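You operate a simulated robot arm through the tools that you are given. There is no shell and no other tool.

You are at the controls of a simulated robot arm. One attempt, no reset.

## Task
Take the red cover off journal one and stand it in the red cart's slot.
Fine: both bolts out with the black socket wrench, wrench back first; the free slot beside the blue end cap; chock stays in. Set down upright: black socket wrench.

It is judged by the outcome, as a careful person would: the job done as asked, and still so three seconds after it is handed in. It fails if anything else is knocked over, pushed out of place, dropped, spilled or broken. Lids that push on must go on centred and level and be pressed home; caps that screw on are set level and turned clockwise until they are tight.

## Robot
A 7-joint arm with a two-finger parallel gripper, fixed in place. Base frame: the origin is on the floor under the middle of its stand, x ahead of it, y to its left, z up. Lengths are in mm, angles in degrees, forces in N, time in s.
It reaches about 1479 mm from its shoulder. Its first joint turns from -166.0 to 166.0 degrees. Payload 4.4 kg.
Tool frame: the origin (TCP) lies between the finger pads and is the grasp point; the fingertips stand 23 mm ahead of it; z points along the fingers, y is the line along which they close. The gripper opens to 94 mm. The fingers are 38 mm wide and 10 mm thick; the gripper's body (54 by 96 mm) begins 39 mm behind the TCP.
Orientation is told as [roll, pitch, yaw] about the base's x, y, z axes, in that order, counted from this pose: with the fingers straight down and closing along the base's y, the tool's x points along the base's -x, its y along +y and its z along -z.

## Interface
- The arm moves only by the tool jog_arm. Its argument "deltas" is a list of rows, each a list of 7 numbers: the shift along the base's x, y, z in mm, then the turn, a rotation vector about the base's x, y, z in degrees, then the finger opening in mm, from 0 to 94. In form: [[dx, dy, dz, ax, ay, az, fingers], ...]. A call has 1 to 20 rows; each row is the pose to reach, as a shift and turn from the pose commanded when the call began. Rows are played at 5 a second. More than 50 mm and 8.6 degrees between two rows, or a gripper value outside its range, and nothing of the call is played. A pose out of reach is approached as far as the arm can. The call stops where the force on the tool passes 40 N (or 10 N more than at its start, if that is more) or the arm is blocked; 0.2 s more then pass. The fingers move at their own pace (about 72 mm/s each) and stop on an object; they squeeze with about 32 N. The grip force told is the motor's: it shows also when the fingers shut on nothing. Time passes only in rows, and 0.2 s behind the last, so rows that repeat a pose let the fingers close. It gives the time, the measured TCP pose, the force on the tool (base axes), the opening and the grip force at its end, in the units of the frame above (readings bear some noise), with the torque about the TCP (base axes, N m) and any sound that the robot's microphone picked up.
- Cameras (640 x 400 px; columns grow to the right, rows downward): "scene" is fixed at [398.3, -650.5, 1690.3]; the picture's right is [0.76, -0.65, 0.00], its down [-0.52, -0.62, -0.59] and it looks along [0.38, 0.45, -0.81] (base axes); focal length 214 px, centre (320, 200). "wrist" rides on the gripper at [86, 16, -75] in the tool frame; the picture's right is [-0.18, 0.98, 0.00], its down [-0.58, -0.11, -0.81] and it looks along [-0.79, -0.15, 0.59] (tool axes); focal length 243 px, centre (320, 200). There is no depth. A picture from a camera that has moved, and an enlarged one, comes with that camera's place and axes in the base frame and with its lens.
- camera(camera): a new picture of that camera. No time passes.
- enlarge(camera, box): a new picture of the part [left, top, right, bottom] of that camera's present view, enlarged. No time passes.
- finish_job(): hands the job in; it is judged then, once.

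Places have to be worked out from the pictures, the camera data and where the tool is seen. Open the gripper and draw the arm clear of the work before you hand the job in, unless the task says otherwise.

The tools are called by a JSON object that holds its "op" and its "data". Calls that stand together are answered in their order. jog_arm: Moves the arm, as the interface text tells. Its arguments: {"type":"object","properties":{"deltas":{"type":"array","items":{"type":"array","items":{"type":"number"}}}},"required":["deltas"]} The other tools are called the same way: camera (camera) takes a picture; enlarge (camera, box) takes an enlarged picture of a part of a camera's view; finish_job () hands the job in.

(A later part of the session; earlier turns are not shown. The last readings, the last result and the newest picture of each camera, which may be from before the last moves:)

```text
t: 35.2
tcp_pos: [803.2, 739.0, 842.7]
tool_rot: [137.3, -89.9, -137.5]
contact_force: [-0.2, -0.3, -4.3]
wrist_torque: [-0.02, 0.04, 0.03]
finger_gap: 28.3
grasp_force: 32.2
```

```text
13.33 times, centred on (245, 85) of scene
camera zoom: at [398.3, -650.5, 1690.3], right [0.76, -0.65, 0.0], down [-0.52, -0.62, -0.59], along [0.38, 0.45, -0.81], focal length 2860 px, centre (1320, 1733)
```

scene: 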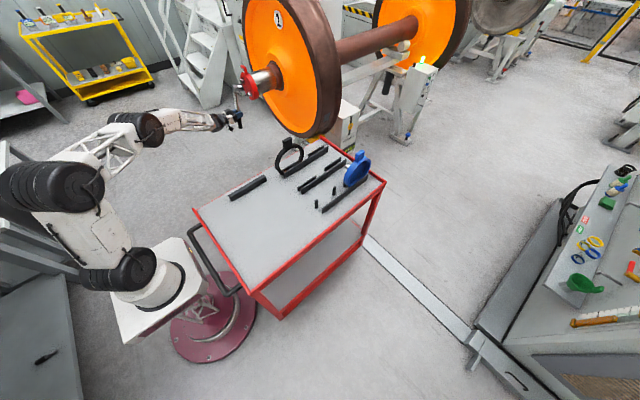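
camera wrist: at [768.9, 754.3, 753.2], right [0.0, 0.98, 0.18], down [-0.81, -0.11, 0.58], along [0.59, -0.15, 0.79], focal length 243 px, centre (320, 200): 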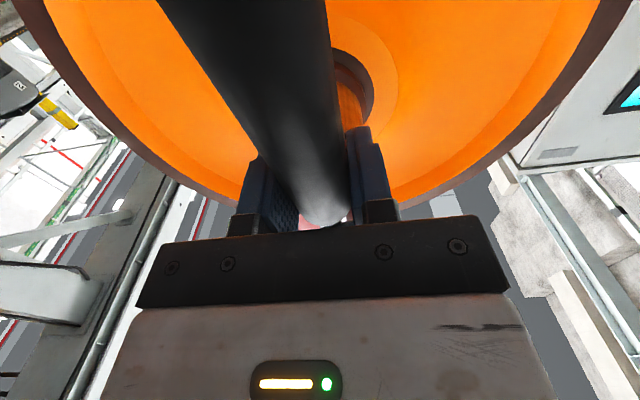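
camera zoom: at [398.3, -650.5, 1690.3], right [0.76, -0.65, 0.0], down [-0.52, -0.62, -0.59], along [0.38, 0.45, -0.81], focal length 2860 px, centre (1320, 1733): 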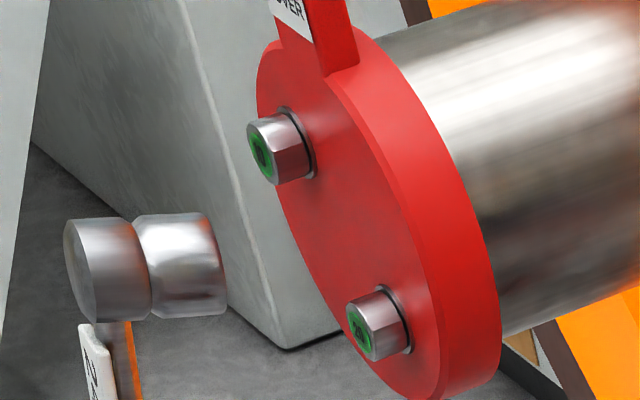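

The force is back to the wrench's weight, so the socket had lightly touched the cover. From the view the socket axis droops ≈14.5° with its mouth near (878, 738.5, 988); I rotate the tool −14.5° about y to level the socket and bring the mouth in front of bolt "10" at a standoff.

{"op": "jog_arm", "data": {"deltas": [[0, 0, 5, 0, -4, 0, 0], [0, 0, 10, 0, -8, 0, 0], [0, 0, 15, 0, -12, 0, 0], [0, 0, 20, 0, -14.5, 0, 0], [10, 0, 24.7, 0, -14.5, 0, 0], [25, 0, 24.7, 0, -14.5, 0, 0], [40, 0, 24.7, 0, -14.5, 0, 0], [40, 0, 24.7, 0, -14.5, 0, 0], [40, 0, 24.7, 0, -14.5, 0, 0]]}}

{"op": "enlarge", "data": {"camera": "scene", "box": [215, 70, 265, 130]}}

{"op": "enlarge", "data": {"camera": "scene", "box": [225, 65, 265, 95]}}

{"op": "camera", "data": {"camera": "wrist"}}

```text
t: 37.2
tcp_pos: [842.9, 739.8, 867.4]
tool_rot: [179.4, -75.3, -179.7]
contact_force: [-0.4, 0.8, -2.9]
wrist_torque: [0.02, 0.01, 0.0]
finger_gap: 28.1
grasp_force: 31.8
```

```text
6.67 times, centred on (240, 100) of scene
camera zoom: at [398.3, -650.5, 1690.3], right [0.76, -0.65, 0.0], down [-0.52, -0.62, -0.59], along [0.38, 0.45, -0.81], focal length 1430 px, centre (853, 867)
```

zoom: 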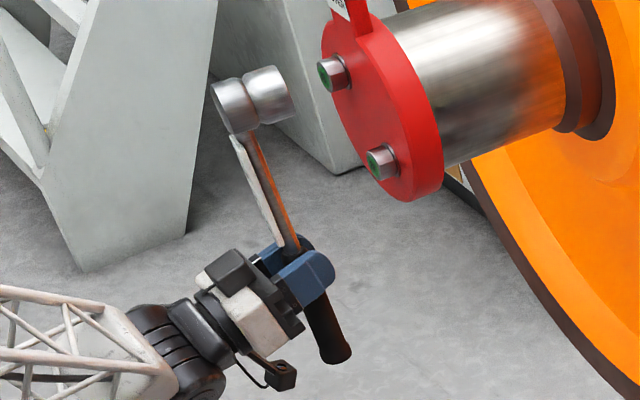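

```text
13.33 times, centred on (245, 80) of scene
camera zoom: at [398.3, -650.5, 1690.3], right [0.76, -0.65, 0.0], down [-0.52, -0.62, -0.59], along [0.38, 0.45, -0.81], focal length 2860 px, centre (1320, 1800)
```

zoom: 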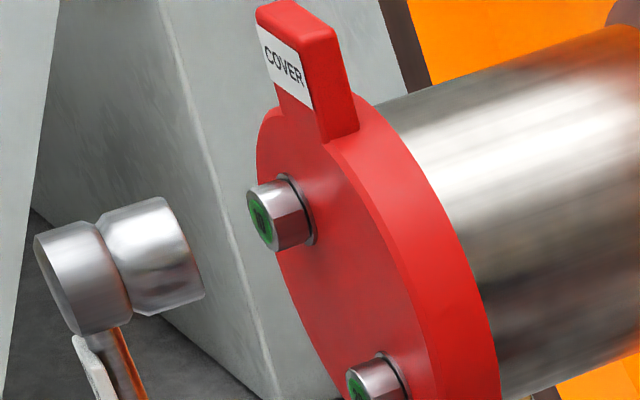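

```text
taken
camera wrist: at [792.4, 755.1, 762.9], right [-0.04, 0.98, 0.18], down [-0.93, -0.11, 0.36], along [0.37, -0.15, 0.92], focal length 243 px, centre (320, 200)
```

wrist: 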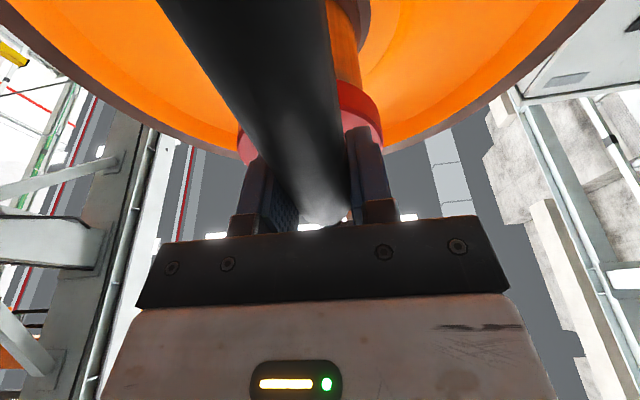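

The socket axis is now parallel to +x, with the mouth at about (877, 739, 1028), just ~1 mm high relative to bolt "10". I correct y/z slightly and advance close to the head.

{"op": "jog_arm", "data": {"deltas": [[10, -0.3, -0.6, 0, 0, 0, 0], [20, -0.6, -1.2, 0, 0, 0, 0], [30, -0.6, -1.2, 0, 0, 0, 0], [35, -0.6, -1.2, 0, 0, 0, 0], [35, -0.6, -1.2, 0, 0, 0, 0], [35, -0.6, -1.2, 0, 0, 0, 0]]}}

{"op": "enlarge", "data": {"camera": "scene", "box": [230, 65, 260, 90]}}

{"op": "enlarge", "data": {"camera": "wrist", "box": [230, 60, 390, 180]}}

```text
t: 38.6
tcp_pos: [878.5, 738.3, 866.2]
tool_rot: [179.5, -75.4, -179.7]
contact_force: [0.0, 0.0, -4.9]
wrist_torque: [0.02, -0.04, 0.0]
finger_gap: 28.0
grasp_force: 31.7
```

```text
16.00 times, centred on (245, 78) of scene
camera zoom: at [398.3, -650.5, 1690.3], right [0.76, -0.65, 0.0], down [-0.52, -0.62, -0.59], along [0.38, 0.45, -0.81], focal length 3432 px, centre (1520, 2160)
```

zoom: 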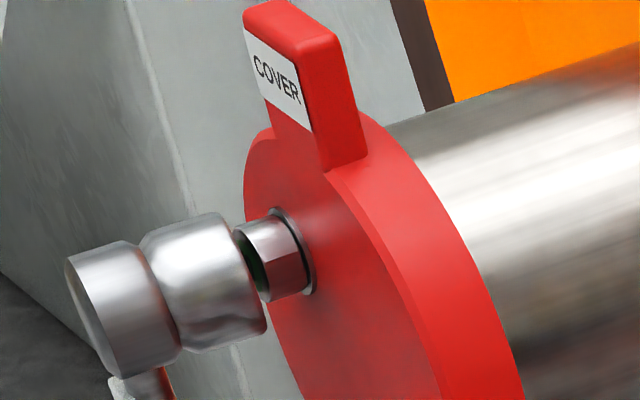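

```text
3.33 times, centred on (310, 120) of wrist
camera zoom: at [828.1, 754.6, 761.3], right [-0.04, 0.98, 0.18], down [-0.93, -0.11, 0.36], along [0.37, -0.15, 0.92], focal length 809 px, centre (353, 467)
```

zoom: 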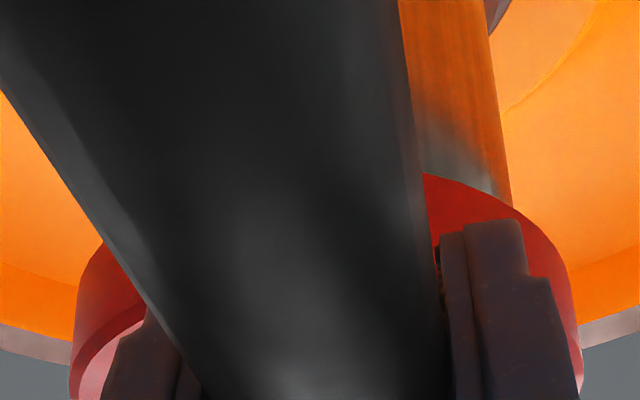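

The socket mouth sits just in front of the bolt head, axes within ~1 mm in this view. I advance in small steps, watching the force.

{"op": "jog_arm", "data": {"deltas": [[1.5, 0, 0, 0, 0, 0, 0], [3, 0, 0, 0, 0, 0, 0], [4.5, 0, 0, 0, 0, 0, 0], [6, 0, 0, 0, 0, 0, 0], [6, 0, 0, 0, 0, 0, 0]]}}

{"op": "enlarge", "data": {"camera": "scene", "box": [230, 65, 260, 90]}}

```text
t: 39.8
tcp_pos: [884.2, 738.2, 865.0]
tool_rot: [179.6, -75.4, -179.8]
contact_force: [-6.9, 1.9, -4.7]
wrist_torque: [-0.41, -1.17, 0.18]
finger_gap: 28.0
grasp_force: 32.1
```

```text
16.00 times, centred on (245, 78) of scene
camera zoom: at [398.3, -650.5, 1690.3], right [0.76, -0.65, 0.0], down [-0.52, -0.62, -0.59], along [0.38, 0.45, -0.81], focal length 3432 px, centre (1520, 2160)
```

zoom: 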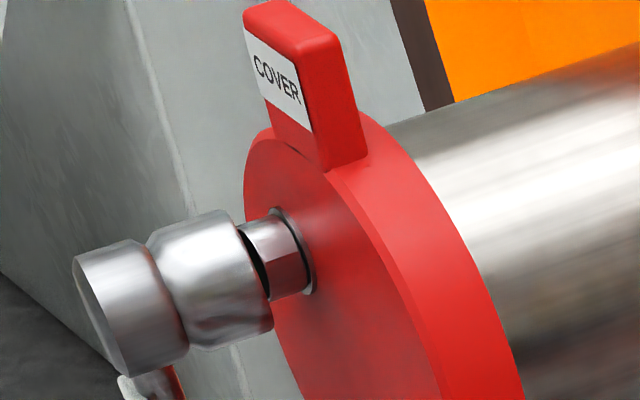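

Contact at the expected depth with a light 7 N and a small sideways push toward +y; the hexes probably aren't aligned. I rotate the wrench slowly about the bolt axis (loosening direction) with a slight +y shift under light pressure to let it seat.

{"op": "jog_arm", "data": {"deltas": [[0, 1.0, 0, 0, 0, 0, 0], [0, -1.8, 0.02, -1, 0, 0, 0], [0, -4.7, 0.1, -2, 0, 0, 0], [0, -7.5, 0.2, -3, 0, 0, 0], [0, -10.4, 0.4, -4, 0, 0, 0], [0, -13.2, 0.6, -5, 0, 0, 0], [0, -16.0, 0.9, -6, 0, 0, 0], [0, -18.9, 1.2, -7, 0, 0, 0], [0, -21.7, 1.6, -8, 0, 0, 0], [0, -21.7, 1.6, -8, 0, 0, 0]]}}

{"op": "enlarge", "data": {"camera": "scene", "box": [230, 65, 260, 90]}}

```text
t: 42.0
tcp_pos: [883.6, 717.8, 867.5]
tool_rot: [-151.2, -73.4, 152.1]
contact_force: [-0.6, -0.2, -4.3]
wrist_torque: [-0.16, -0.34, 0.06]
finger_gap: 27.9
grasp_force: 31.7
```

```text
16.00 times, centred on (245, 78) of scene
camera zoom: at [398.3, -650.5, 1690.3], right [0.76, -0.65, 0.0], down [-0.52, -0.62, -0.59], along [0.38, 0.45, -0.81], focal length 3432 px, centre (1520, 2160)
```

zoom: 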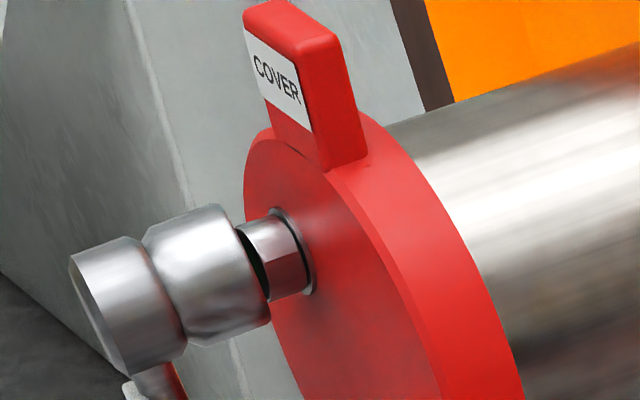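

Pressure is relieved and the socket is still in front of the head, slightly high. I take a tighter enlargement for precise alignment.

{"op": "enlarge", "data": {"camera": "scene", "box": [234, 75, 252, 87]}}

```text
16.00 times, centred on (243, 81) of scene
camera zoom: at [398.3, -650.5, 1690.3], right [0.76, -0.65, 0.0], down [-0.52, -0.62, -0.59], along [0.38, 0.45, -0.81], focal length 3432 px, centre (1552, 2104)
```

zoom: 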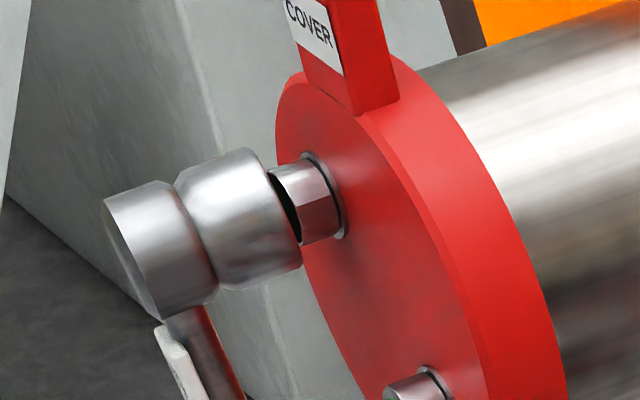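

The contact torque suggests the head is meeting the +y side of the socket rim, so the socket should go further toward +y. I retract slightly, shift +3 mm in y, −1 mm in z, and press again gently.

{"op": "jog_arm", "data": {"deltas": [[-4, 0, 0, 0, 0, 0, 0], [-4, 3, -1, 0, 0, 0, 0], [-2, 3, -1, 0, 0, 0, 0], [0, 3, -1, 0, 0, 0, 0], [1.5, 3, -1, 0, 0, 0, 0], [3, 3, -1, 0, 0, 0, 0], [3, 3, -1, 0, 0, 0, 0]]}}

{"op": "enlarge", "data": {"camera": "scene", "box": [234, 75, 252, 87]}}

```text
t: 43.6
tcp_pos: [886.6, 721.7, 867.2]
tool_rot: [-151.1, -73.4, 152.2]
contact_force: [-7.5, 0.7, -6.5]
wrist_torque: [-0.34, -1.15, 0.29]
finger_gap: 28.1
grasp_force: 32.1
```

```text
16.00 times, centred on (243, 81) of scene
camera zoom: at [398.3, -650.5, 1690.3], right [0.76, -0.65, 0.0], down [-0.52, -0.62, -0.59], along [0.38, 0.45, -0.81], focal length 3432 px, centre (1552, 2104)
```

zoom: 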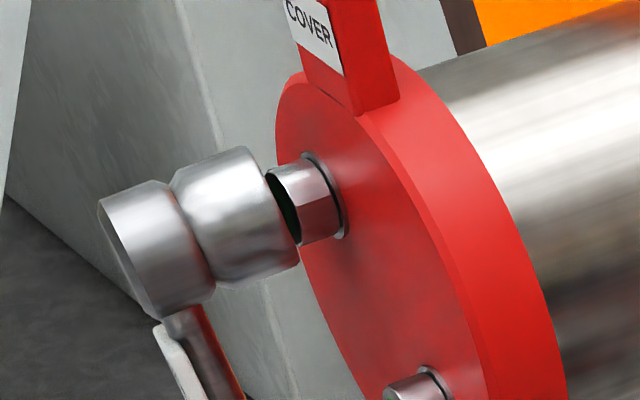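

Torque still places the contact on the +y side, and the view shows the socket ~1.5 mm high. I retract, shift +4 mm y and −3 mm z (along the view ray plus the height correction), and press again.

{"op": "jog_arm", "data": {"deltas": [[-6, 0, 0, 0, 0, 0, 0], [-6, 4, -3, 0, 0, 0, 0], [-4, 4, -3, 0, 0, 0, 0], [-2, 4, -3, 0, 0, 0, 0], [0, 4, -3, 0, 0, 0, 0], [0, 4, -3, 0, 0, 0, 0]]}}

{"op": "enlarge", "data": {"camera": "scene", "box": [234, 75, 252, 87]}}

```text
t: 45.0
tcp_pos: [887.5, 725.5, 862.7]
tool_rot: [-151.2, -73.4, 152.1]
contact_force: [0.4, 0.8, -3.9]
wrist_torque: [-0.01, -0.03, 0.01]
finger_gap: 27.7
grasp_force: 32.0
```

```text
16.00 times, centred on (243, 81) of scene
camera zoom: at [398.3, -650.5, 1690.3], right [0.76, -0.65, 0.0], down [-0.52, -0.62, -0.59], along [0.38, 0.45, -0.81], focal length 3432 px, centre (1552, 2104)
```

zoom: 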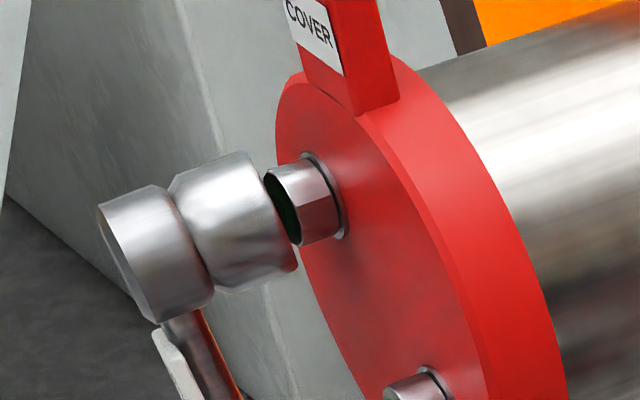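

Now aligned within ~1 mm in this view and not touching. I press forward in small steps.

{"op": "jog_arm", "data": {"deltas": [[1.5, 0, 0, 0, 0, 0, 0], [3, 0, 0, 0, 0, 0, 0], [4.5, 0, 0, 0, 0, 0, 0], [6, 0, 0, 0, 0, 0, 0], [6, 0, 0, 0, 0, 0, 0]]}}

{"op": "enlarge", "data": {"camera": "scene", "box": [234, 75, 252, 87]}}

```text
t: 46.2
tcp_pos: [894.5, 725.0, 863.9]
tool_rot: [-151.1, -73.4, 152.0]
contact_force: [-8.1, 2.2, -9.0]
wrist_torque: [-0.52, -1.22, 0.3]
finger_gap: 27.7
grasp_force: 32.3
```

```text
16.00 times, centred on (243, 81) of scene
camera zoom: at [398.3, -650.5, 1690.3], right [0.76, -0.65, 0.0], down [-0.52, -0.62, -0.59], along [0.38, 0.45, -0.81], focal length 3432 px, centre (1552, 2104)
```

zoom: 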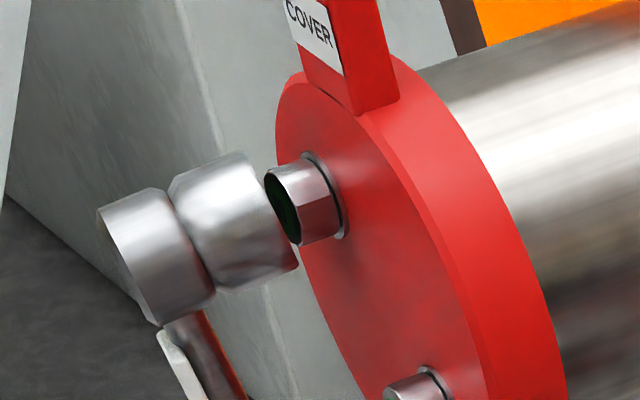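

The scene view cannot resolve the offset along its own line of sight, so I back away and swing the wrench to point the handle toward −y about the bolt axis. That both tests the swing range and lets me calibrate the socket's offset in the hand from a second projection.

{"op": "jog_arm", "data": {"deltas": [[-15, 0, 0, 0, 0, 0, 0], [-30, -4, 2, 0, 0, 0, 0], [-45, -8, 4.1, 0, 0, 0, 0], [-45, -30.2, 8.8, -8, 0, 0, 0], [-45, -51.6, 16.6, -16, 0, 0, 0], [-45, -71.7, 27.3, -24, 0, 0, 0], [-45, -90.1, 40.6, -32, 0, 0, 0], [-45, -106.4, 56.4, -40, 0, 0, 0], [-45, -120.4, 74.4, -48, 0, 0, 0], [-45, -131.8, 94, -56, 0, 0, 0], [-45, -140.3, 115.1, -64, 0, 0, 0], [-45, -145.8, 137.2, -72, 0, 0, 0], [-45, -148.2, 159.8, -80, 0, 0, 0], [-45, -148.3, 165.5, -82, 0, 0, 0], [-45, -148.3, 165.5, -82, 0, 0, 0], [-45, -148.3, 165.5, -82, 0, 0, 0]]}}

{"op": "enlarge", "data": {"camera": "scene", "box": [230, 65, 260, 90]}}

{"op": "enlarge", "data": {"camera": "scene", "box": [210, 60, 280, 110]}}

{"op": "camera", "data": {"camera": "wrist"}}

```text
t: 49.6
tcp_pos: [848.3, 576.1, 1029.1]
tool_rot: [-90.1, -0.1, 104.7]
contact_force: [0.6, -0.9, -4.3]
wrist_torque: [-0.23, -0.01, -0.02]
finger_gap: 27.6
grasp_force: 32.6
```

```text
16.00 times, centred on (245, 78) of scene
camera zoom: at [398.3, -650.5, 1690.3], right [0.76, -0.65, 0.0], down [-0.52, -0.62, -0.59], along [0.38, 0.45, -0.81], focal length 3432 px, centre (1520, 2160)
```

zoom: 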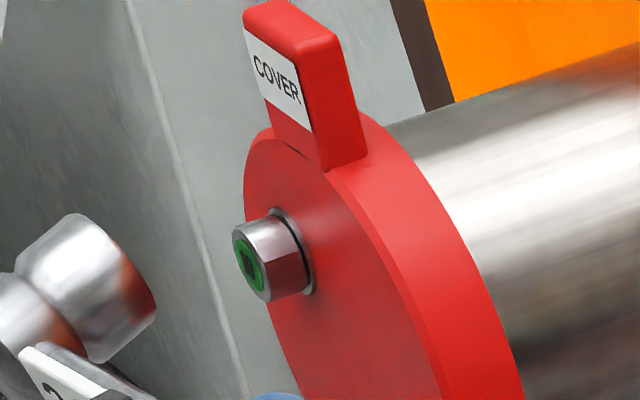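

```text
8.00 times, centred on (245, 85) of scene
camera zoom: at [398.3, -650.5, 1690.3], right [0.76, -0.65, 0.0], down [-0.52, -0.62, -0.59], along [0.38, 0.45, -0.81], focal length 1716 px, centre (920, 1120)
```

zoom: 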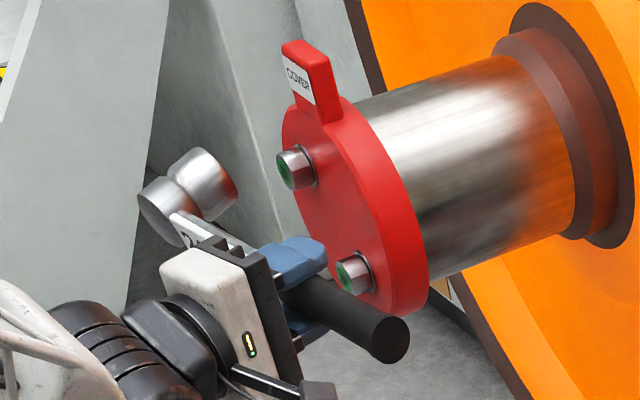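

```text
taken
camera wrist: at [798.7, 473.7, 1010.4], right [-0.04, 0.18, -0.98], down [-0.93, 0.36, 0.11], along [0.37, 0.92, 0.15], focal length 243 px, centre (320, 200)
```

wrist: 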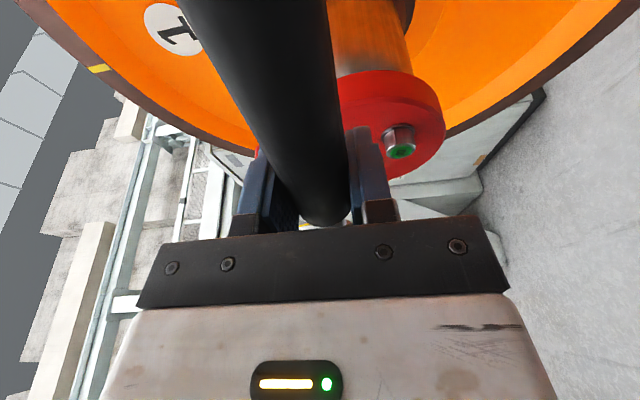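

The −y swing is reachable. I zoom in on the socket in this posture to calibrate its position in the hand.

{"op": "enlarge", "data": {"camera": "scene", "box": [224, 74, 248, 89]}}

{"op": "enlarge", "data": {"camera": "wrist", "box": [340, 60, 450, 180]}}

```text
16.00 times, centred on (236, 82) of scene
camera zoom: at [398.3, -650.5, 1690.3], right [0.76, -0.65, 0.0], down [-0.52, -0.62, -0.59], along [0.38, 0.45, -0.81], focal length 3432 px, centre (1664, 2096)
```

zoom: 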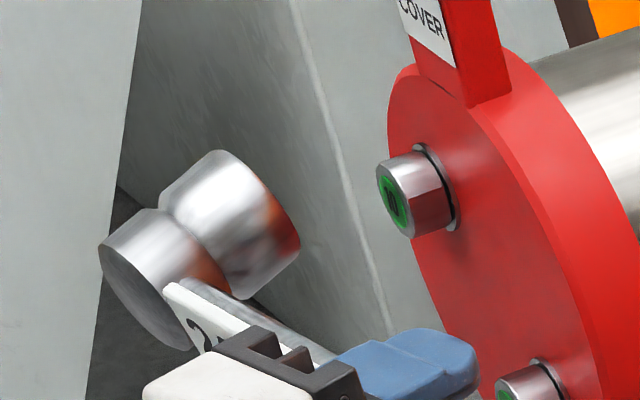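

```text
3.33 times, centred on (395, 120) of wrist
camera zoom: at [798.7, 473.7, 1010.4], right [-0.04, 0.18, -0.98], down [-0.93, 0.36, 0.11], along [0.37, 0.92, 0.15], focal length 809 px, centre (70, 467)
```

zoom: 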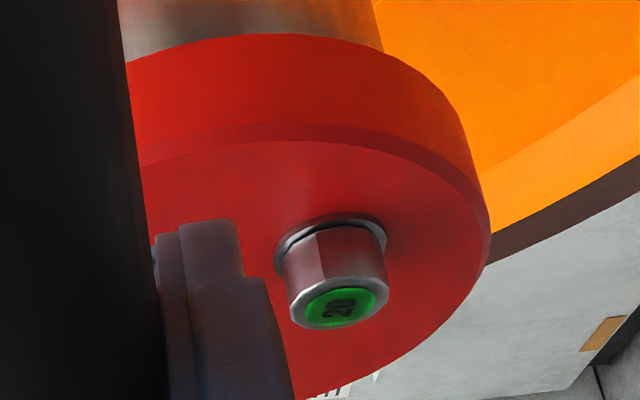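

The socket axis is tilted in the hand (about 12° twist plus ~10° pivot, likely from the blocked posture earlier), which explains the failed seating. I'll take the wrench back to its rest and regrip it cleanly, then use a better path. First retract and turn the handle back to pointing down.

{"op": "jog_arm", "data": {"deltas": [[-45, 0, 0, 0, 0, 0, 0], [-90, 0, 0, 0, 0, 0, 0], [-135, -5, 5, 0, 0, 0, 0], [-150, -15, 15, 7, 0, 0, 0], [-155, -25, 25, 14, 0, 0, 0], [-160, -35, 35, 21, 0, 0, 0], [-165, -45, 45, 28, 0, 0, 0], [-170, -55, 55, 35, 0, 0, 0], [-175, -65, 65, 42, 0, 0, 0], [-180, -75, 75, 49, 0, 0, 0], [-185, -85, 85, 56, 0, 0, 0], [-190, -95, 95, 63, 0, 0, 0], [-195, -105, 105, 70, 0, 0, 0], [-200, -115, 115, 77, 0, 0, 0], [-205, -125, 125, 84, 0, 0, 0], [-210, -135, 135, 90, 0, 0, 0], [-210, -135, 135, 90, 0, 0, 0]]}}

```text
t: 53.2
tcp_pos: [637.8, 441.2, 1163.6]
tool_rot: [179.2, -75.4, -179.3]
contact_force: [-0.3, -0.3, -3.9]
wrist_torque: [-0.02, -0.04, -0.04]
finger_gap: 27.7
grasp_force: 32.0
```

No issues. Now I pitch the tool back to fingers-down in free air.

{"op": "jog_arm", "data": {"deltas": [[-3, -5, 0, 0, 8, 0, 0], [-6, -10, 0, 0, 16, 0, 0], [-9, -15, 0, 0, 24, 0, 0], [-12, -20, 0, 0, 32, 0, 0], [-15, -25, 0, 0, 40, 0, 0], [-18, -30, 0, 0, 48, 0, 0], [-21, -35, 0, 0, 56, 0, 0], [-24, -40, 0, 0, 64, 0, 0], [-27, -45, 0, 0, 72, 0, 0], [-30, -50, 0, 0, 80, 0, 0], [-33, -55, 0, 0, 88, 0, 0], [-36, -60, 0, 0, 96, 0, 0], [-38, -65, 0, 0, 104.5, 0, 0], [-38, -65, 0, 0, 104.5, 0, 0]]}}

{"op": "camera", "data": {"camera": "scene"}}

```text
t: 56.2
tcp_pos: [600.9, 376.6, 1162.6]
tool_rot: [0.0, 0.0, -0.1]
contact_force: [-0.8, -0.2, -4.3]
wrist_torque: [0.01, 0.2, 0.0]
finger_gap: 27.8
grasp_force: 32.0
```

```text
taken
```

scene: 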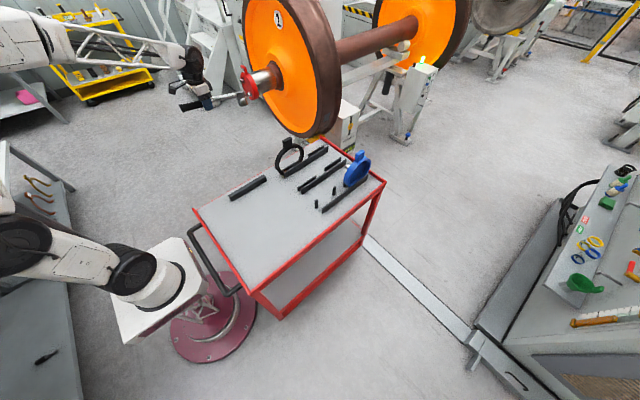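

The tool is vertical again. Next I yaw back to the pick orientation while moving above the rest position.

{"op": "jog_arm", "data": {"deltas": [[2, -20, 0, 0, 0, -6, 0], [4, -40, 0, 0, 0, -13, 0], [6, -60, 0, 0, 0, -20, 0], [8, -80, 0, 0, 0, -27, 0], [10, -100, 0, 0, 0, -34, 0], [12, -120, 0, 0, 0, -41, 0], [14, -140, 0, 0, 0, -48, 0], [16, -160, 0, 0, 0, -55, 0], [18, -190, -5, 0, 0, -62, 0], [20, -220, -15, 0, 0, -69, 0], [22, -255, -30, 0, 0, -76, 0], [24, -290, -50, 0, 0, -83, 0], [26, -325, -75, 0, 0, -88.5, 0], [26, -355, -110, 0, 0, -88.5, 0], [26, -375, -150, 0, 0, -88.5, 0], [26, -375, -150, 0, 0, -88.5, 0], [26, -375, -150, 0, 0, -88.5, 0]]}}

{"op": "enlarge", "data": {"camera": "scene", "box": [210, 130, 320, 210]}}

{"op": "camera", "data": {"camera": "wrist"}}

```text
t: 59.8
tcp_pos: [625.5, -0.7, 1013.4]
tool_rot: [-0.2, -0.2, -88.5]
contact_force: [-0.5, -0.2, -4.6]
wrist_torque: [0.26, 0.0, -0.02]
finger_gap: 27.7
grasp_force: 32.1
```

```text
5.00 times, centred on (265, 170) of scene
camera zoom: at [398.3, -650.5, 1690.3], right [0.76, -0.65, 0.0], down [-0.52, -0.62, -0.59], along [0.38, 0.45, -0.81], focal length 1072 px, centre (595, 350)
```

zoom: 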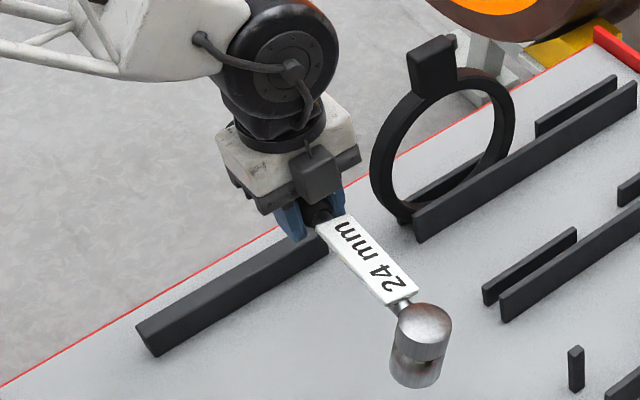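

```text
taken
camera wrist: at [640.2, 85.5, 1085.2], right [0.99, -0.16, 0.0], down [-0.09, -0.58, 0.81], along [-0.13, -0.8, -0.59], focal length 243 px, centre (320, 200)
```

wrist: 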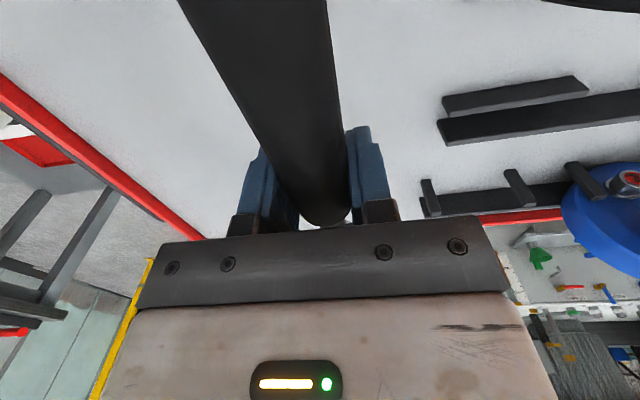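

The hanging socket indeed leans (bottom toward −x/+y), matching my estimate. I zoom in for a finer tilt measurement before levelling.

{"op": "enlarge", "data": {"camera": "scene", "box": [255, 160, 310, 195]}}

{"op": "enlarge", "data": {"camera": "wrist", "box": [240, 120, 400, 240]}}

```text
11.43 times, centred on (282, 178) of scene
camera zoom: at [398.3, -650.5, 1690.3], right [0.76, -0.65, 0.0], down [-0.52, -0.62, -0.59], along [0.38, 0.45, -0.81], focal length 2451 px, centre (749, 457)
```

zoom: 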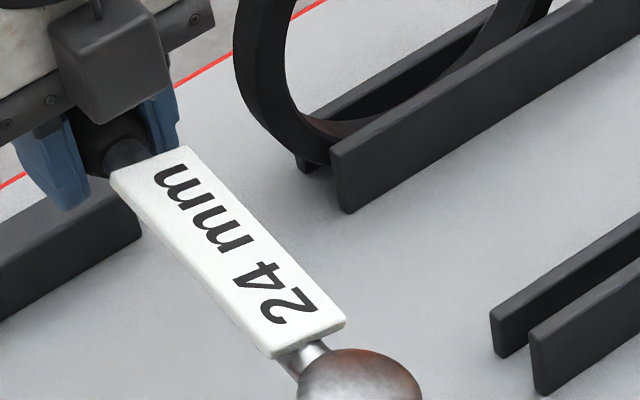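

```text
3.33 times, centred on (320, 180) of wrist
camera zoom: at [640.2, 85.5, 1085.2], right [0.99, -0.16, 0.0], down [-0.09, -0.58, 0.81], along [-0.13, -0.8, -0.59], focal length 809 px, centre (320, 267)
```

zoom: 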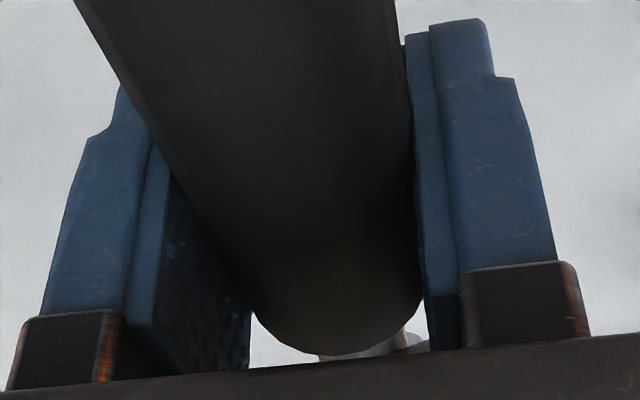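

I apply the levelling rotation (−10.4° about x, −12.3° about y) and check the socket's verticality again.

{"op": "jog_arm", "data": {"deltas": [[0, 0, 0, -3.5, -4.1, -0.37, 0], [0, 0, 0, -7, -8.2, -0.75, 0], [0, 0, 0, -10.4, -12.3, -1.12, 0], [0, 0, 0, -10.4, -12.3, -1.12, 0], [0, 0, 0, -10.4, -12.3, -1.12, 0]]}}

{"op": "enlarge", "data": {"camera": "scene", "box": [210, 130, 320, 210]}}

{"op": "enlarge", "data": {"camera": "scene", "box": [262, 168, 302, 203]}}

```text
t: 61.0
tcp_pos: [626.6, 1.5, 1013.6]
tool_rot: [12.2, -10.7, -90.9]
contact_force: [-0.1, 0.0, -3.4]
wrist_torque: [0.23, 0.0, 0.02]
finger_gap: 27.4
grasp_force: 32.2
```

```text
5.00 times, centred on (265, 170) of scene
camera zoom: at [398.3, -650.5, 1690.3], right [0.76, -0.65, 0.0], down [-0.52, -0.62, -0.59], along [0.38, 0.45, -0.81], focal length 1072 px, centre (595, 350)
```

zoom: 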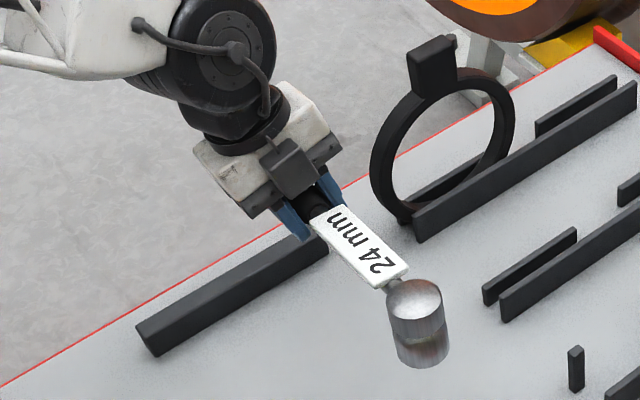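

```text
11.43 times, centred on (282, 186) of scene
camera zoom: at [398.3, -650.5, 1690.3], right [0.76, -0.65, 0.0], down [-0.52, -0.62, -0.59], along [0.38, 0.45, -0.81], focal length 2451 px, centre (754, 366)
```

zoom: 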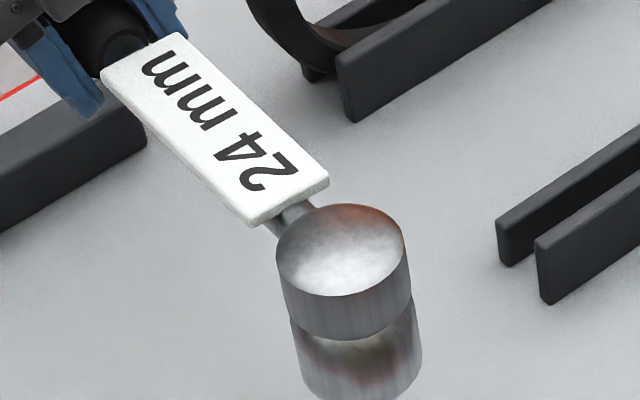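

The socket is now vertical within ~2°. I lower the wrench over its rest location, stopping just above, then feel for contact.

{"op": "jog_arm", "data": {"deltas": [[0, -1, -25, 0, 0, 0, 0], [0, -2, -50, 0, 0, 0, 0], [0, -3, -75, 0, 0, 0, 0], [0, -3, -95, 0, 0, 0, 0], [0, -3, -102, 0, 0, 0, 0], [0, -3, -102, 0, 0, 0, 0]]}}

{"op": "enlarge", "data": {"camera": "scene", "box": [220, 150, 310, 220]}}

{"op": "enlarge", "data": {"camera": "scene", "box": [220, 165, 310, 225]}}

```text
t: 62.4
tcp_pos: [627.6, -0.6, 911.1]
tool_rot: [12.1, -10.7, -90.9]
contact_force: [-0.4, -0.3, -4.3]
wrist_torque: [0.23, -0.01, 0.02]
finger_gap: 27.6
grasp_force: 32.4
```

```text
5.71 times, centred on (265, 185) of scene
camera zoom: at [398.3, -650.5, 1690.3], right [0.76, -0.65, 0.0], down [-0.52, -0.62, -0.59], along [0.38, 0.45, -0.81], focal length 1226 px, centre (634, 286)
```

zoom: 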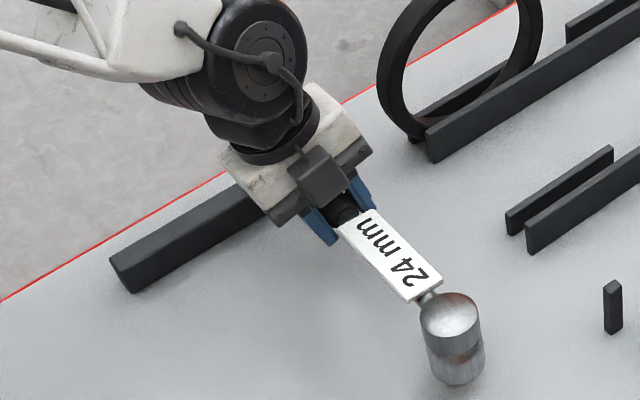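

```text
6.67 times, centred on (265, 195) of scene
camera zoom: at [398.3, -650.5, 1690.3], right [0.76, -0.65, 0.0], down [-0.52, -0.62, -0.59], along [0.38, 0.45, -0.81], focal length 1430 px, centre (687, 233)
```

zoom: 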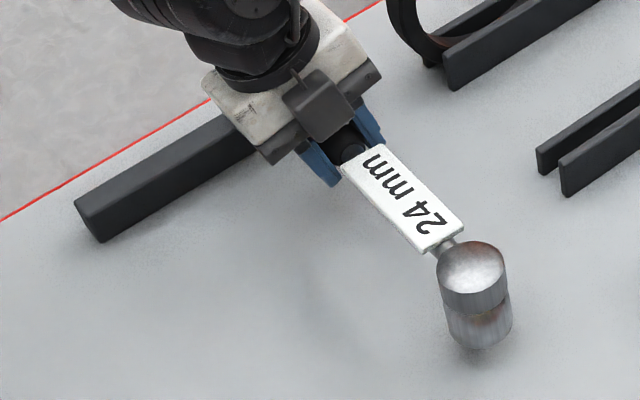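

The wrench's outline matches the original picture, about 14 mm above it, with a residual ~4–5° twist. I correct −4° about y and lower gently, watching for contact.

{"op": "jog_arm", "data": {"deltas": [[0, 0, 0, 0, -2, 0, 0], [0, 0, -3, 0, -4, 0, 0], [0, 0, -6, 0, -4, 0, 0], [0, 0, -9, 0, -4, 0, 0], [0, 0, -11, 0, -4, 0, 0], [0, 0, -11, 0, -4, 0, 0]]}}

{"op": "enlarge", "data": {"camera": "scene", "box": [220, 165, 310, 225]}}

```text
t: 63.8
tcp_pos: [626.3, -1.7, 901.3]
tool_rot: [16.3, -10.5, -91.8]
contact_force: [5.0, -5.9, 7.5]
wrist_torque: [1.42, -0.12, -0.59]
finger_gap: 27.6
grasp_force: 31.8
```

```text
6.67 times, centred on (265, 195) of scene
camera zoom: at [398.3, -650.5, 1690.3], right [0.76, -0.65, 0.0], down [-0.52, -0.62, -0.59], along [0.38, 0.45, -0.81], focal length 1430 px, centre (687, 233)
```

zoom: 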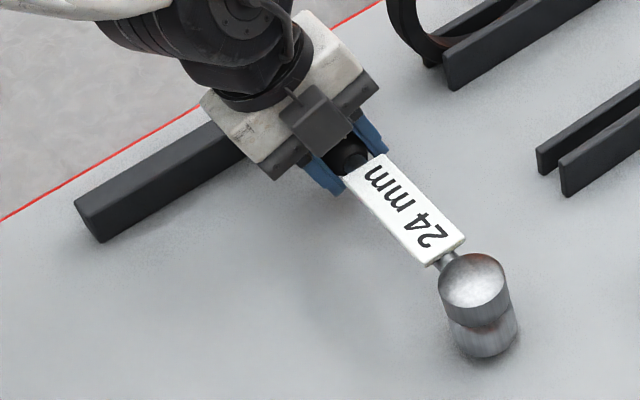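

Contact: the handle has met the rest bar first (torque +1.4 N·m) while the socket is within 1–2 mm of the table. I ease up slightly and lower the head end by ~0.8° before releasing.

{"op": "jog_arm", "data": {"deltas": [[0, 0, 1.5, 0, 0, 0, 0], [0, 0, 1.5, 0.8, 0, 0, 0], [0, 0, 1.0, 0.8, 0, 0, 0], [0, 0, 1.0, 0.8, 0, 0, 0]]}}

{"op": "enlarge", "data": {"camera": "scene", "box": [220, 165, 310, 225]}}

```text
t: 64.8
tcp_pos: [626.4, -1.0, 901.1]
tool_rot: [16.1, -9.7, -91.6]
contact_force: [0.0, 0.6, -3.7]
wrist_torque: [0.23, 0.01, -0.01]
finger_gap: 27.6
grasp_force: 32.2
```

```text
6.67 times, centred on (265, 195) of scene
camera zoom: at [398.3, -650.5, 1690.3], right [0.76, -0.65, 0.0], down [-0.52, -0.62, -0.59], along [0.38, 0.45, -0.81], focal length 1430 px, centre (687, 233)
```

zoom: 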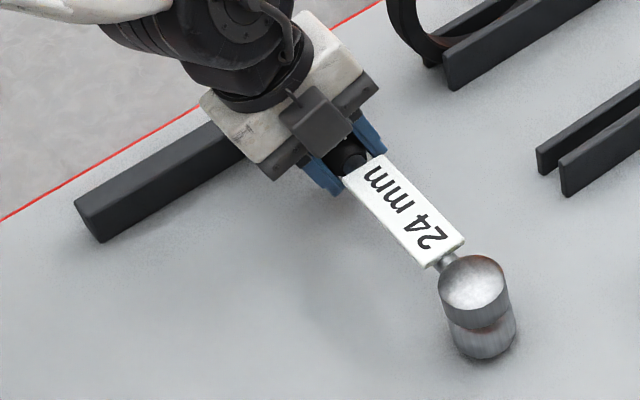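

Free again with the head almost at table level. I tip the head end down a bit more and lower in sub-millimetre steps until both ends touch.

{"op": "jog_arm", "data": {"deltas": [[0, 0, 0, 0.5, 0, 0, 0], [0, 0, -0.4, 0.8, 0, 0, 0], [0, 0, -0.8, 0.8, 0, 0, 0], [0, 0, -0.8, 0.8, 0, 0, 0]]}}

```text
t: 65.8
tcp_pos: [627.2, -0.8, 900.1]
tool_rot: [16.2, -8.9, -91.5]
contact_force: [0.2, 1.1, -3.1]
wrist_torque: [0.24, 0.0, -0.02]
finger_gap: 27.7
grasp_force: 32.3
```

{"op": "jog_arm", "data": {"deltas": [[0, 0, -0.6, 0, 0, 0, 0], [0, 0, -1.2, 0.3, 0, 0, 0], [0, 0, -1.6, 0.3, 0, 0, 0], [0, 0, -1.6, 0.3, 0, 0, 0]]}}

{"op": "enlarge", "data": {"camera": "scene", "box": [220, 165, 310, 225]}}

```text
t: 66.8
tcp_pos: [626.5, -1.7, 898.6]
tool_rot: [16.2, -8.5, -91.7]
contact_force: [0.3, 0.2, -4.4]
wrist_torque: [0.23, 0.0, 0.0]
finger_gap: 27.8
grasp_force: 31.3
```

```text
6.67 times, centred on (265, 195) of scene
camera zoom: at [398.3, -650.5, 1690.3], right [0.76, -0.65, 0.0], down [-0.52, -0.62, -0.59], along [0.38, 0.45, -0.81], focal length 1430 px, centre (687, 233)
```

zoom: 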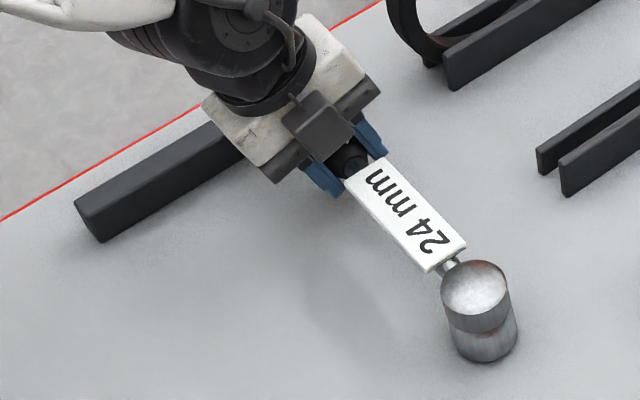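

No contact yet. I continue lowering in small steps.

{"op": "jog_arm", "data": {"deltas": [[0, 0, -0.7, 0, 0, 0, 0], [0, 0, -1.4, 0, 0, 0, 0], [0, 0, -2.0, 0, 0, 0, 0], [0, 0, -2.0, 0, 0, 0, 0]]}}

{"op": "enlarge", "data": {"camera": "scene", "box": [220, 165, 310, 225]}}

```text
t: 67.8
tcp_pos: [627.5, -1.4, 897.1]
tool_rot: [16.2, -8.6, -91.6]
contact_force: [0.7, -2.0, -2.0]
wrist_torque: [0.41, -0.01, 0.03]
finger_gap: 27.7
grasp_force: 32.6
```

```text
6.67 times, centred on (265, 195) of scene
camera zoom: at [398.3, -650.5, 1690.3], right [0.76, -0.65, 0.0], down [-0.52, -0.62, -0.59], along [0.38, 0.45, -0.81], focal length 1430 px, centre (687, 233)
```

zoom: 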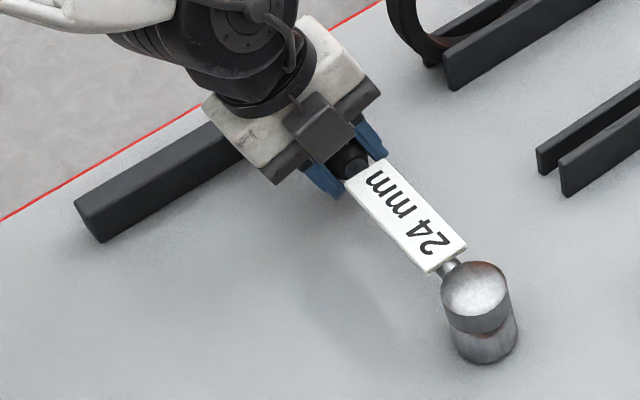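

The handle is lightly touching the rest. I rotate the head end down about the rest in small steps until it touches the table.

{"op": "jog_arm", "data": {"deltas": [[0, 0, -0.6, 0.4, 0, 0, 0], [0, 0, -1.2, 0.8, 0, 0, 0], [0, 0, -1.2, 0.8, 0, 0, 0]]}}

```text
t: 68.6
tcp_pos: [626.2, -1.6, 897.1]
tool_rot: [16.2, -7.8, -91.6]
contact_force: [-10.3, -0.1, 15.4]
wrist_torque: [-0.19, 0.44, -0.03]
finger_gap: 27.6
grasp_force: 32.1
```

Both ends are in contact now. I ease off 0.5 mm and open the fingers slowly to let it settle.

{"op": "jog_arm", "data": {"deltas": [[0, 0, 0.5, 0, 0, 0, 0], [0, 0, 0.5, 0, 0, 0, 29], [0, 0, 0.5, 0, 0, 0, 31], [0, 0, 0.5, 0, 0, 0, 34], [0, 0, 0.5, 0, 0, 0, 40], [0, 0, 0.5, 0, 0, 0, 50], [0, 0, 0.5, 0, 0, 0, 50]]}}

{"op": "enlarge", "data": {"camera": "scene", "box": [220, 165, 310, 225]}}

{"op": "camera", "data": {"camera": "wrist"}}

```text
t: 70.2
tcp_pos: [627.8, -2.0, 894.3]
tool_rot: [16.1, -7.9, -91.6]
contact_force: [-0.5, -0.4, -0.1]
wrist_torque: [0.01, -0.03, -0.02]
finger_gap: 50.1
grasp_force: 0.1
```

```text
6.67 times, centred on (265, 195) of scene
camera zoom: at [398.3, -650.5, 1690.3], right [0.76, -0.65, 0.0], down [-0.52, -0.62, -0.59], along [0.38, 0.45, -0.81], focal length 1430 px, centre (687, 233)
```

zoom: 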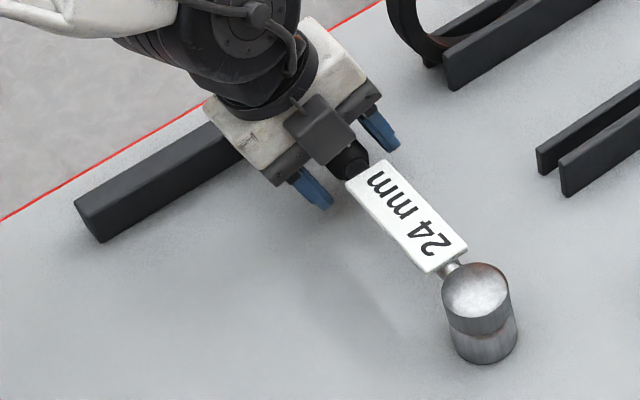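

```text
taken
camera wrist: at [624.4, 93.5, 958.1], right [0.94, -0.17, 0.3], down [-0.34, -0.47, 0.82], along [0.0, -0.87, -0.5], focal length 243 px, centre (320, 200)
```

wrist: 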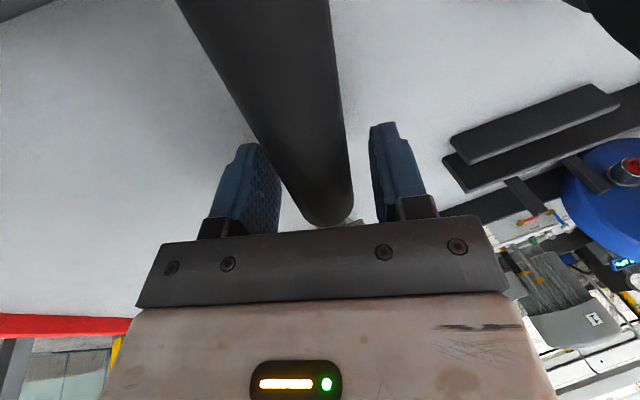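

The wrench is back standing on its socket and rest, within ~3 mm of its original spot. I withdraw along the tool axis and then level the tool to vertical above it.

{"op": "jog_arm", "data": {"deltas": [[-4, 2, 14, 0, 0, 0, 60], [-9, 4, 32, 0, 0, 0, 75], [-15, 7, 52, 0, 0, 0, 94], [-18, 8, 75, 0, 0, 0, 94], [-18, 8, 100, 2, 4, 0.5, 94], [-15, 6, 125, 4, 8, 1, 94], [-10, 4, 150, 6, 12, 1.5, 94], [-3, 2, 160, 7.93, 16.09, 1.99, 94], [-3, 2, 160, 7.93, 16.09, 1.99, 94], [-3, 2, 160, 7.93, 16.09, 1.99, 94]]}}

{"op": "camera", "data": {"camera": "wrist"}}

{"op": "enlarge", "data": {"camera": "wrist", "box": [250, 0, 420, 200]}}

{"op": "enlarge", "data": {"camera": "scene", "box": [220, 165, 310, 225]}}

```text
t: 72.4
tcp_pos: [623.9, 2.0, 1056.7]
tool_rot: [0.0, 0.2, -88.5]
contact_force: [-0.4, -1.2, -0.5]
wrist_torque: [-0.01, 0.03, -0.01]
finger_gap: 93.8
grasp_force: 0.1
```

```text
taken
camera wrist: at [637.4, 86.5, 1130.0], right [0.99, -0.16, 0.0], down [-0.09, -0.59, 0.8], along [-0.13, -0.79, -0.59], focal length 243 px, centre (320, 200)
```

wrist: 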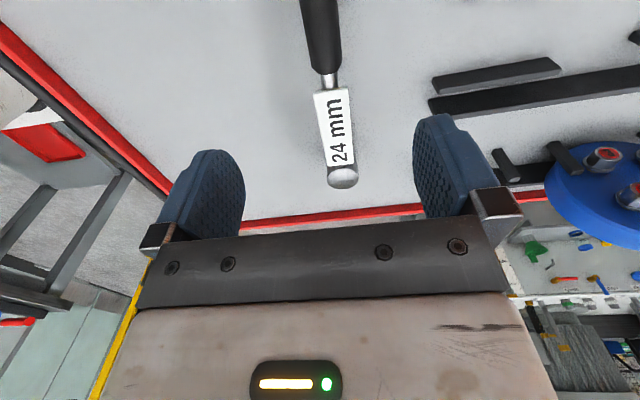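

```text
2.00 times, centred on (335, 100) of wrist
camera zoom: at [637.4, 86.5, 1130.0], right [0.99, -0.16, 0.0], down [-0.09, -0.59, 0.8], along [-0.13, -0.79, -0.59], focal length 485 px, centre (290, 400)
```

zoom: 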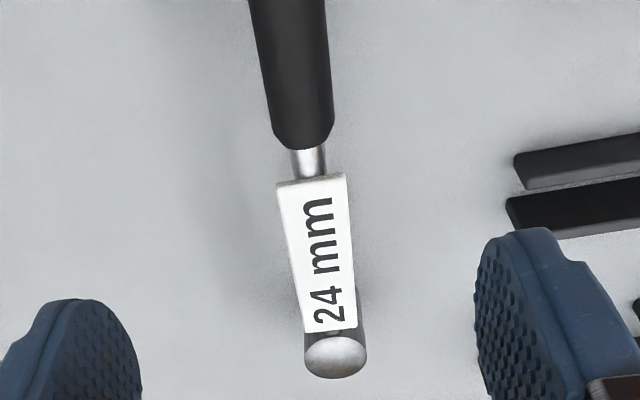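

```text
6.67 times, centred on (265, 195) of scene
camera zoom: at [398.3, -650.5, 1690.3], right [0.76, -0.65, 0.0], down [-0.52, -0.62, -0.59], along [0.38, 0.45, -0.81], focal length 1430 px, centre (687, 233)
```

zoom: 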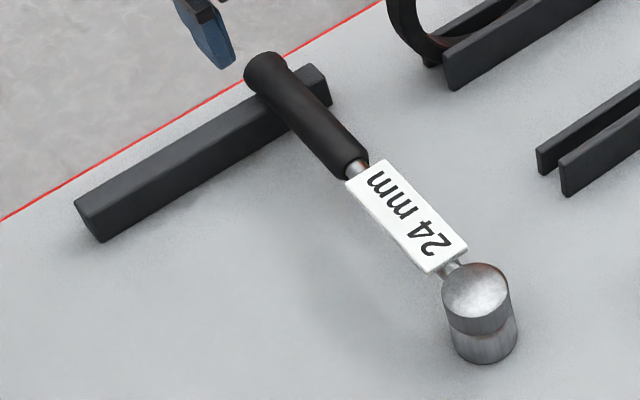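

The wrench settled nicely; its handle axis is at x≈626, yaw ~0.7°. I descend again to grip the handle at y≈0 with matching yaw.

{"op": "jog_arm", "data": {"deltas": [[1, 0, -35, 0, 0, -0.4, 94], [2, 0, -70, 0, 0, -0.8, 94], [2.6, 0, -105, 0, 0, -0.8, 94], [2.6, 0, -135, 0, 0, -0.8, 94], [2.6, 0, -155, 0, 0, -0.8, 94], [2.6, 0, -164.5, 0, 0, -0.8, 94], [2.6, 0, -164.5, 0, 0, -0.8, 94]]}}

{"op": "camera", "data": {"camera": "wrist"}}

```text
t: 74.0
tcp_pos: [625.9, 1.3, 891.8]
tool_rot: [0.0, 0.1, -89.3]
contact_force: [0.3, 0.0, 1.1]
wrist_torque: [0.0, -0.01, -0.05]
finger_gap: 93.9
grasp_force: 0.2
```

```text
taken
camera wrist: at [642.4, 86.7, 965.6], right [0.98, -0.17, 0.0], down [-0.1, -0.58, 0.8], along [-0.14, -0.79, -0.59], focal length 243 px, centre (320, 200)
```

wrist: 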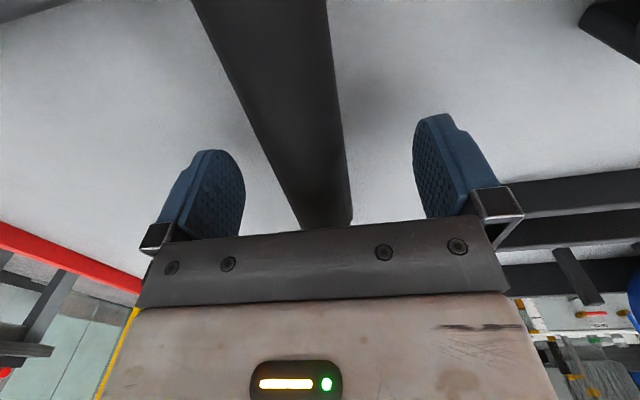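

The handle is between the fingers. I close slowly and confirm.

{"op": "jog_arm", "data": {"deltas": [[0, 0, 0, 0, 0, 0, 70], [0, 0, 0, 0, 0, 0, 50], [0, 0, 0, 0, 0, 0, 40], [0, 0, 0, 0, 0, 0, 34], [0, 0, 0, 0, 0, 0, 30], [0, 0, 0, 0, 0, 0, 27], [0, 0, 0, 0, 0, 0, 20], [0, 0, 0, 0, 0, 0, 10], [0, 0, 0, 0, 0, 0, 0], [0, 0, 0, 0, 0, 0, 0]]}}

{"op": "enlarge", "data": {"camera": "scene", "box": [220, 165, 310, 225]}}

{"op": "camera", "data": {"camera": "wrist"}}

```text
t: 76.2
tcp_pos: [628.3, 1.6, 893.2]
tool_rot: [0.1, 0.2, -89.3]
contact_force: [-0.9, -0.1, 3.0]
wrist_torque: [-0.17, 0.05, -0.76]
finger_gap: 28.0
grasp_force: 32.1
```

```text
6.67 times, centred on (265, 195) of scene
camera zoom: at [398.3, -650.5, 1690.3], right [0.76, -0.65, 0.0], down [-0.52, -0.62, -0.59], along [0.38, 0.45, -0.81], focal length 1430 px, centre (687, 233)
```

zoom: 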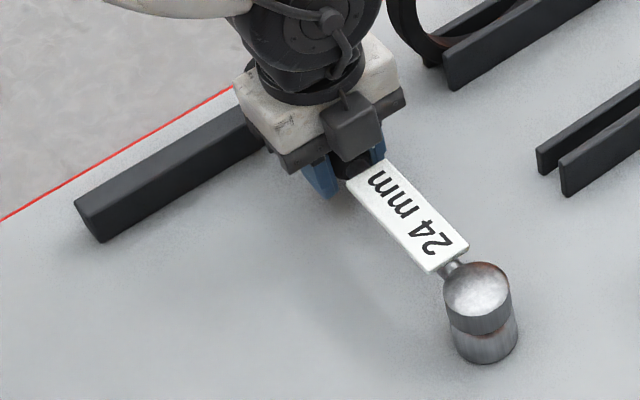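

```text
taken
camera wrist: at [642.3, 86.8, 965.9], right [0.99, -0.17, 0.0], down [-0.1, -0.58, 0.8], along [-0.14, -0.79, -0.59], focal length 243 px, centre (320, 200)
```

wrist: 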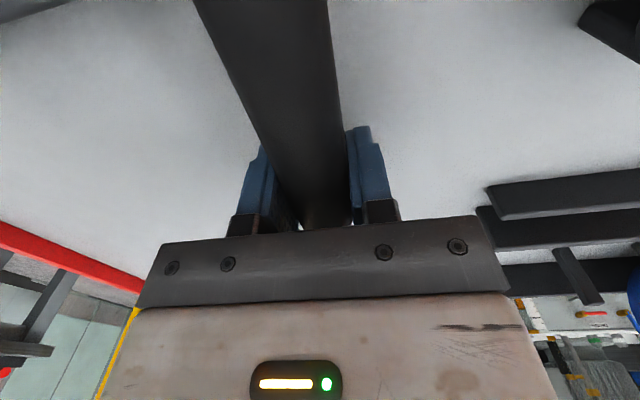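

The grip is on, with a small stored yaw torque (−0.76 N·m). I rotate the tool a fraction to relieve it so the wrench sits true in the pads.

{"op": "jog_arm", "data": {"deltas": [[0, 0, 0, 0, 0, -0.4, 0], [0, 0, 0, 0, 0, -0.8, 0], [0, 0, 0, 0, 0, -0.8, 0]]}}

```text
t: 77.0
tcp_pos: [628.0, 0.5, 892.5]
tool_rot: [0.1, 0.1, -90.1]
contact_force: [4.5, 7.8, 12.7]
wrist_torque: [-0.52, -0.32, 1.16]
finger_gap: 28.2
grasp_force: 31.7
```

The torque reversed, so the neutral point is about −0.3°. I go back by +0.5°.

{"op": "jog_arm", "data": {"deltas": [[0, 0, 0, 0, 0, 0.25, 0], [0, 0, 0, 0, 0, 0.5, 0], [0, 0, 0, 0, 0, 0.5, 0]]}}

```text
t: 77.8
tcp_pos: [627.3, -0.0, 892.3]
tool_rot: [0.0, 0.3, -89.6]
contact_force: [1.8, 8.5, 15.8]
wrist_torque: [-0.12, 0.07, -1.15]
finger_gap: 28.4
grasp_force: 31.4
```

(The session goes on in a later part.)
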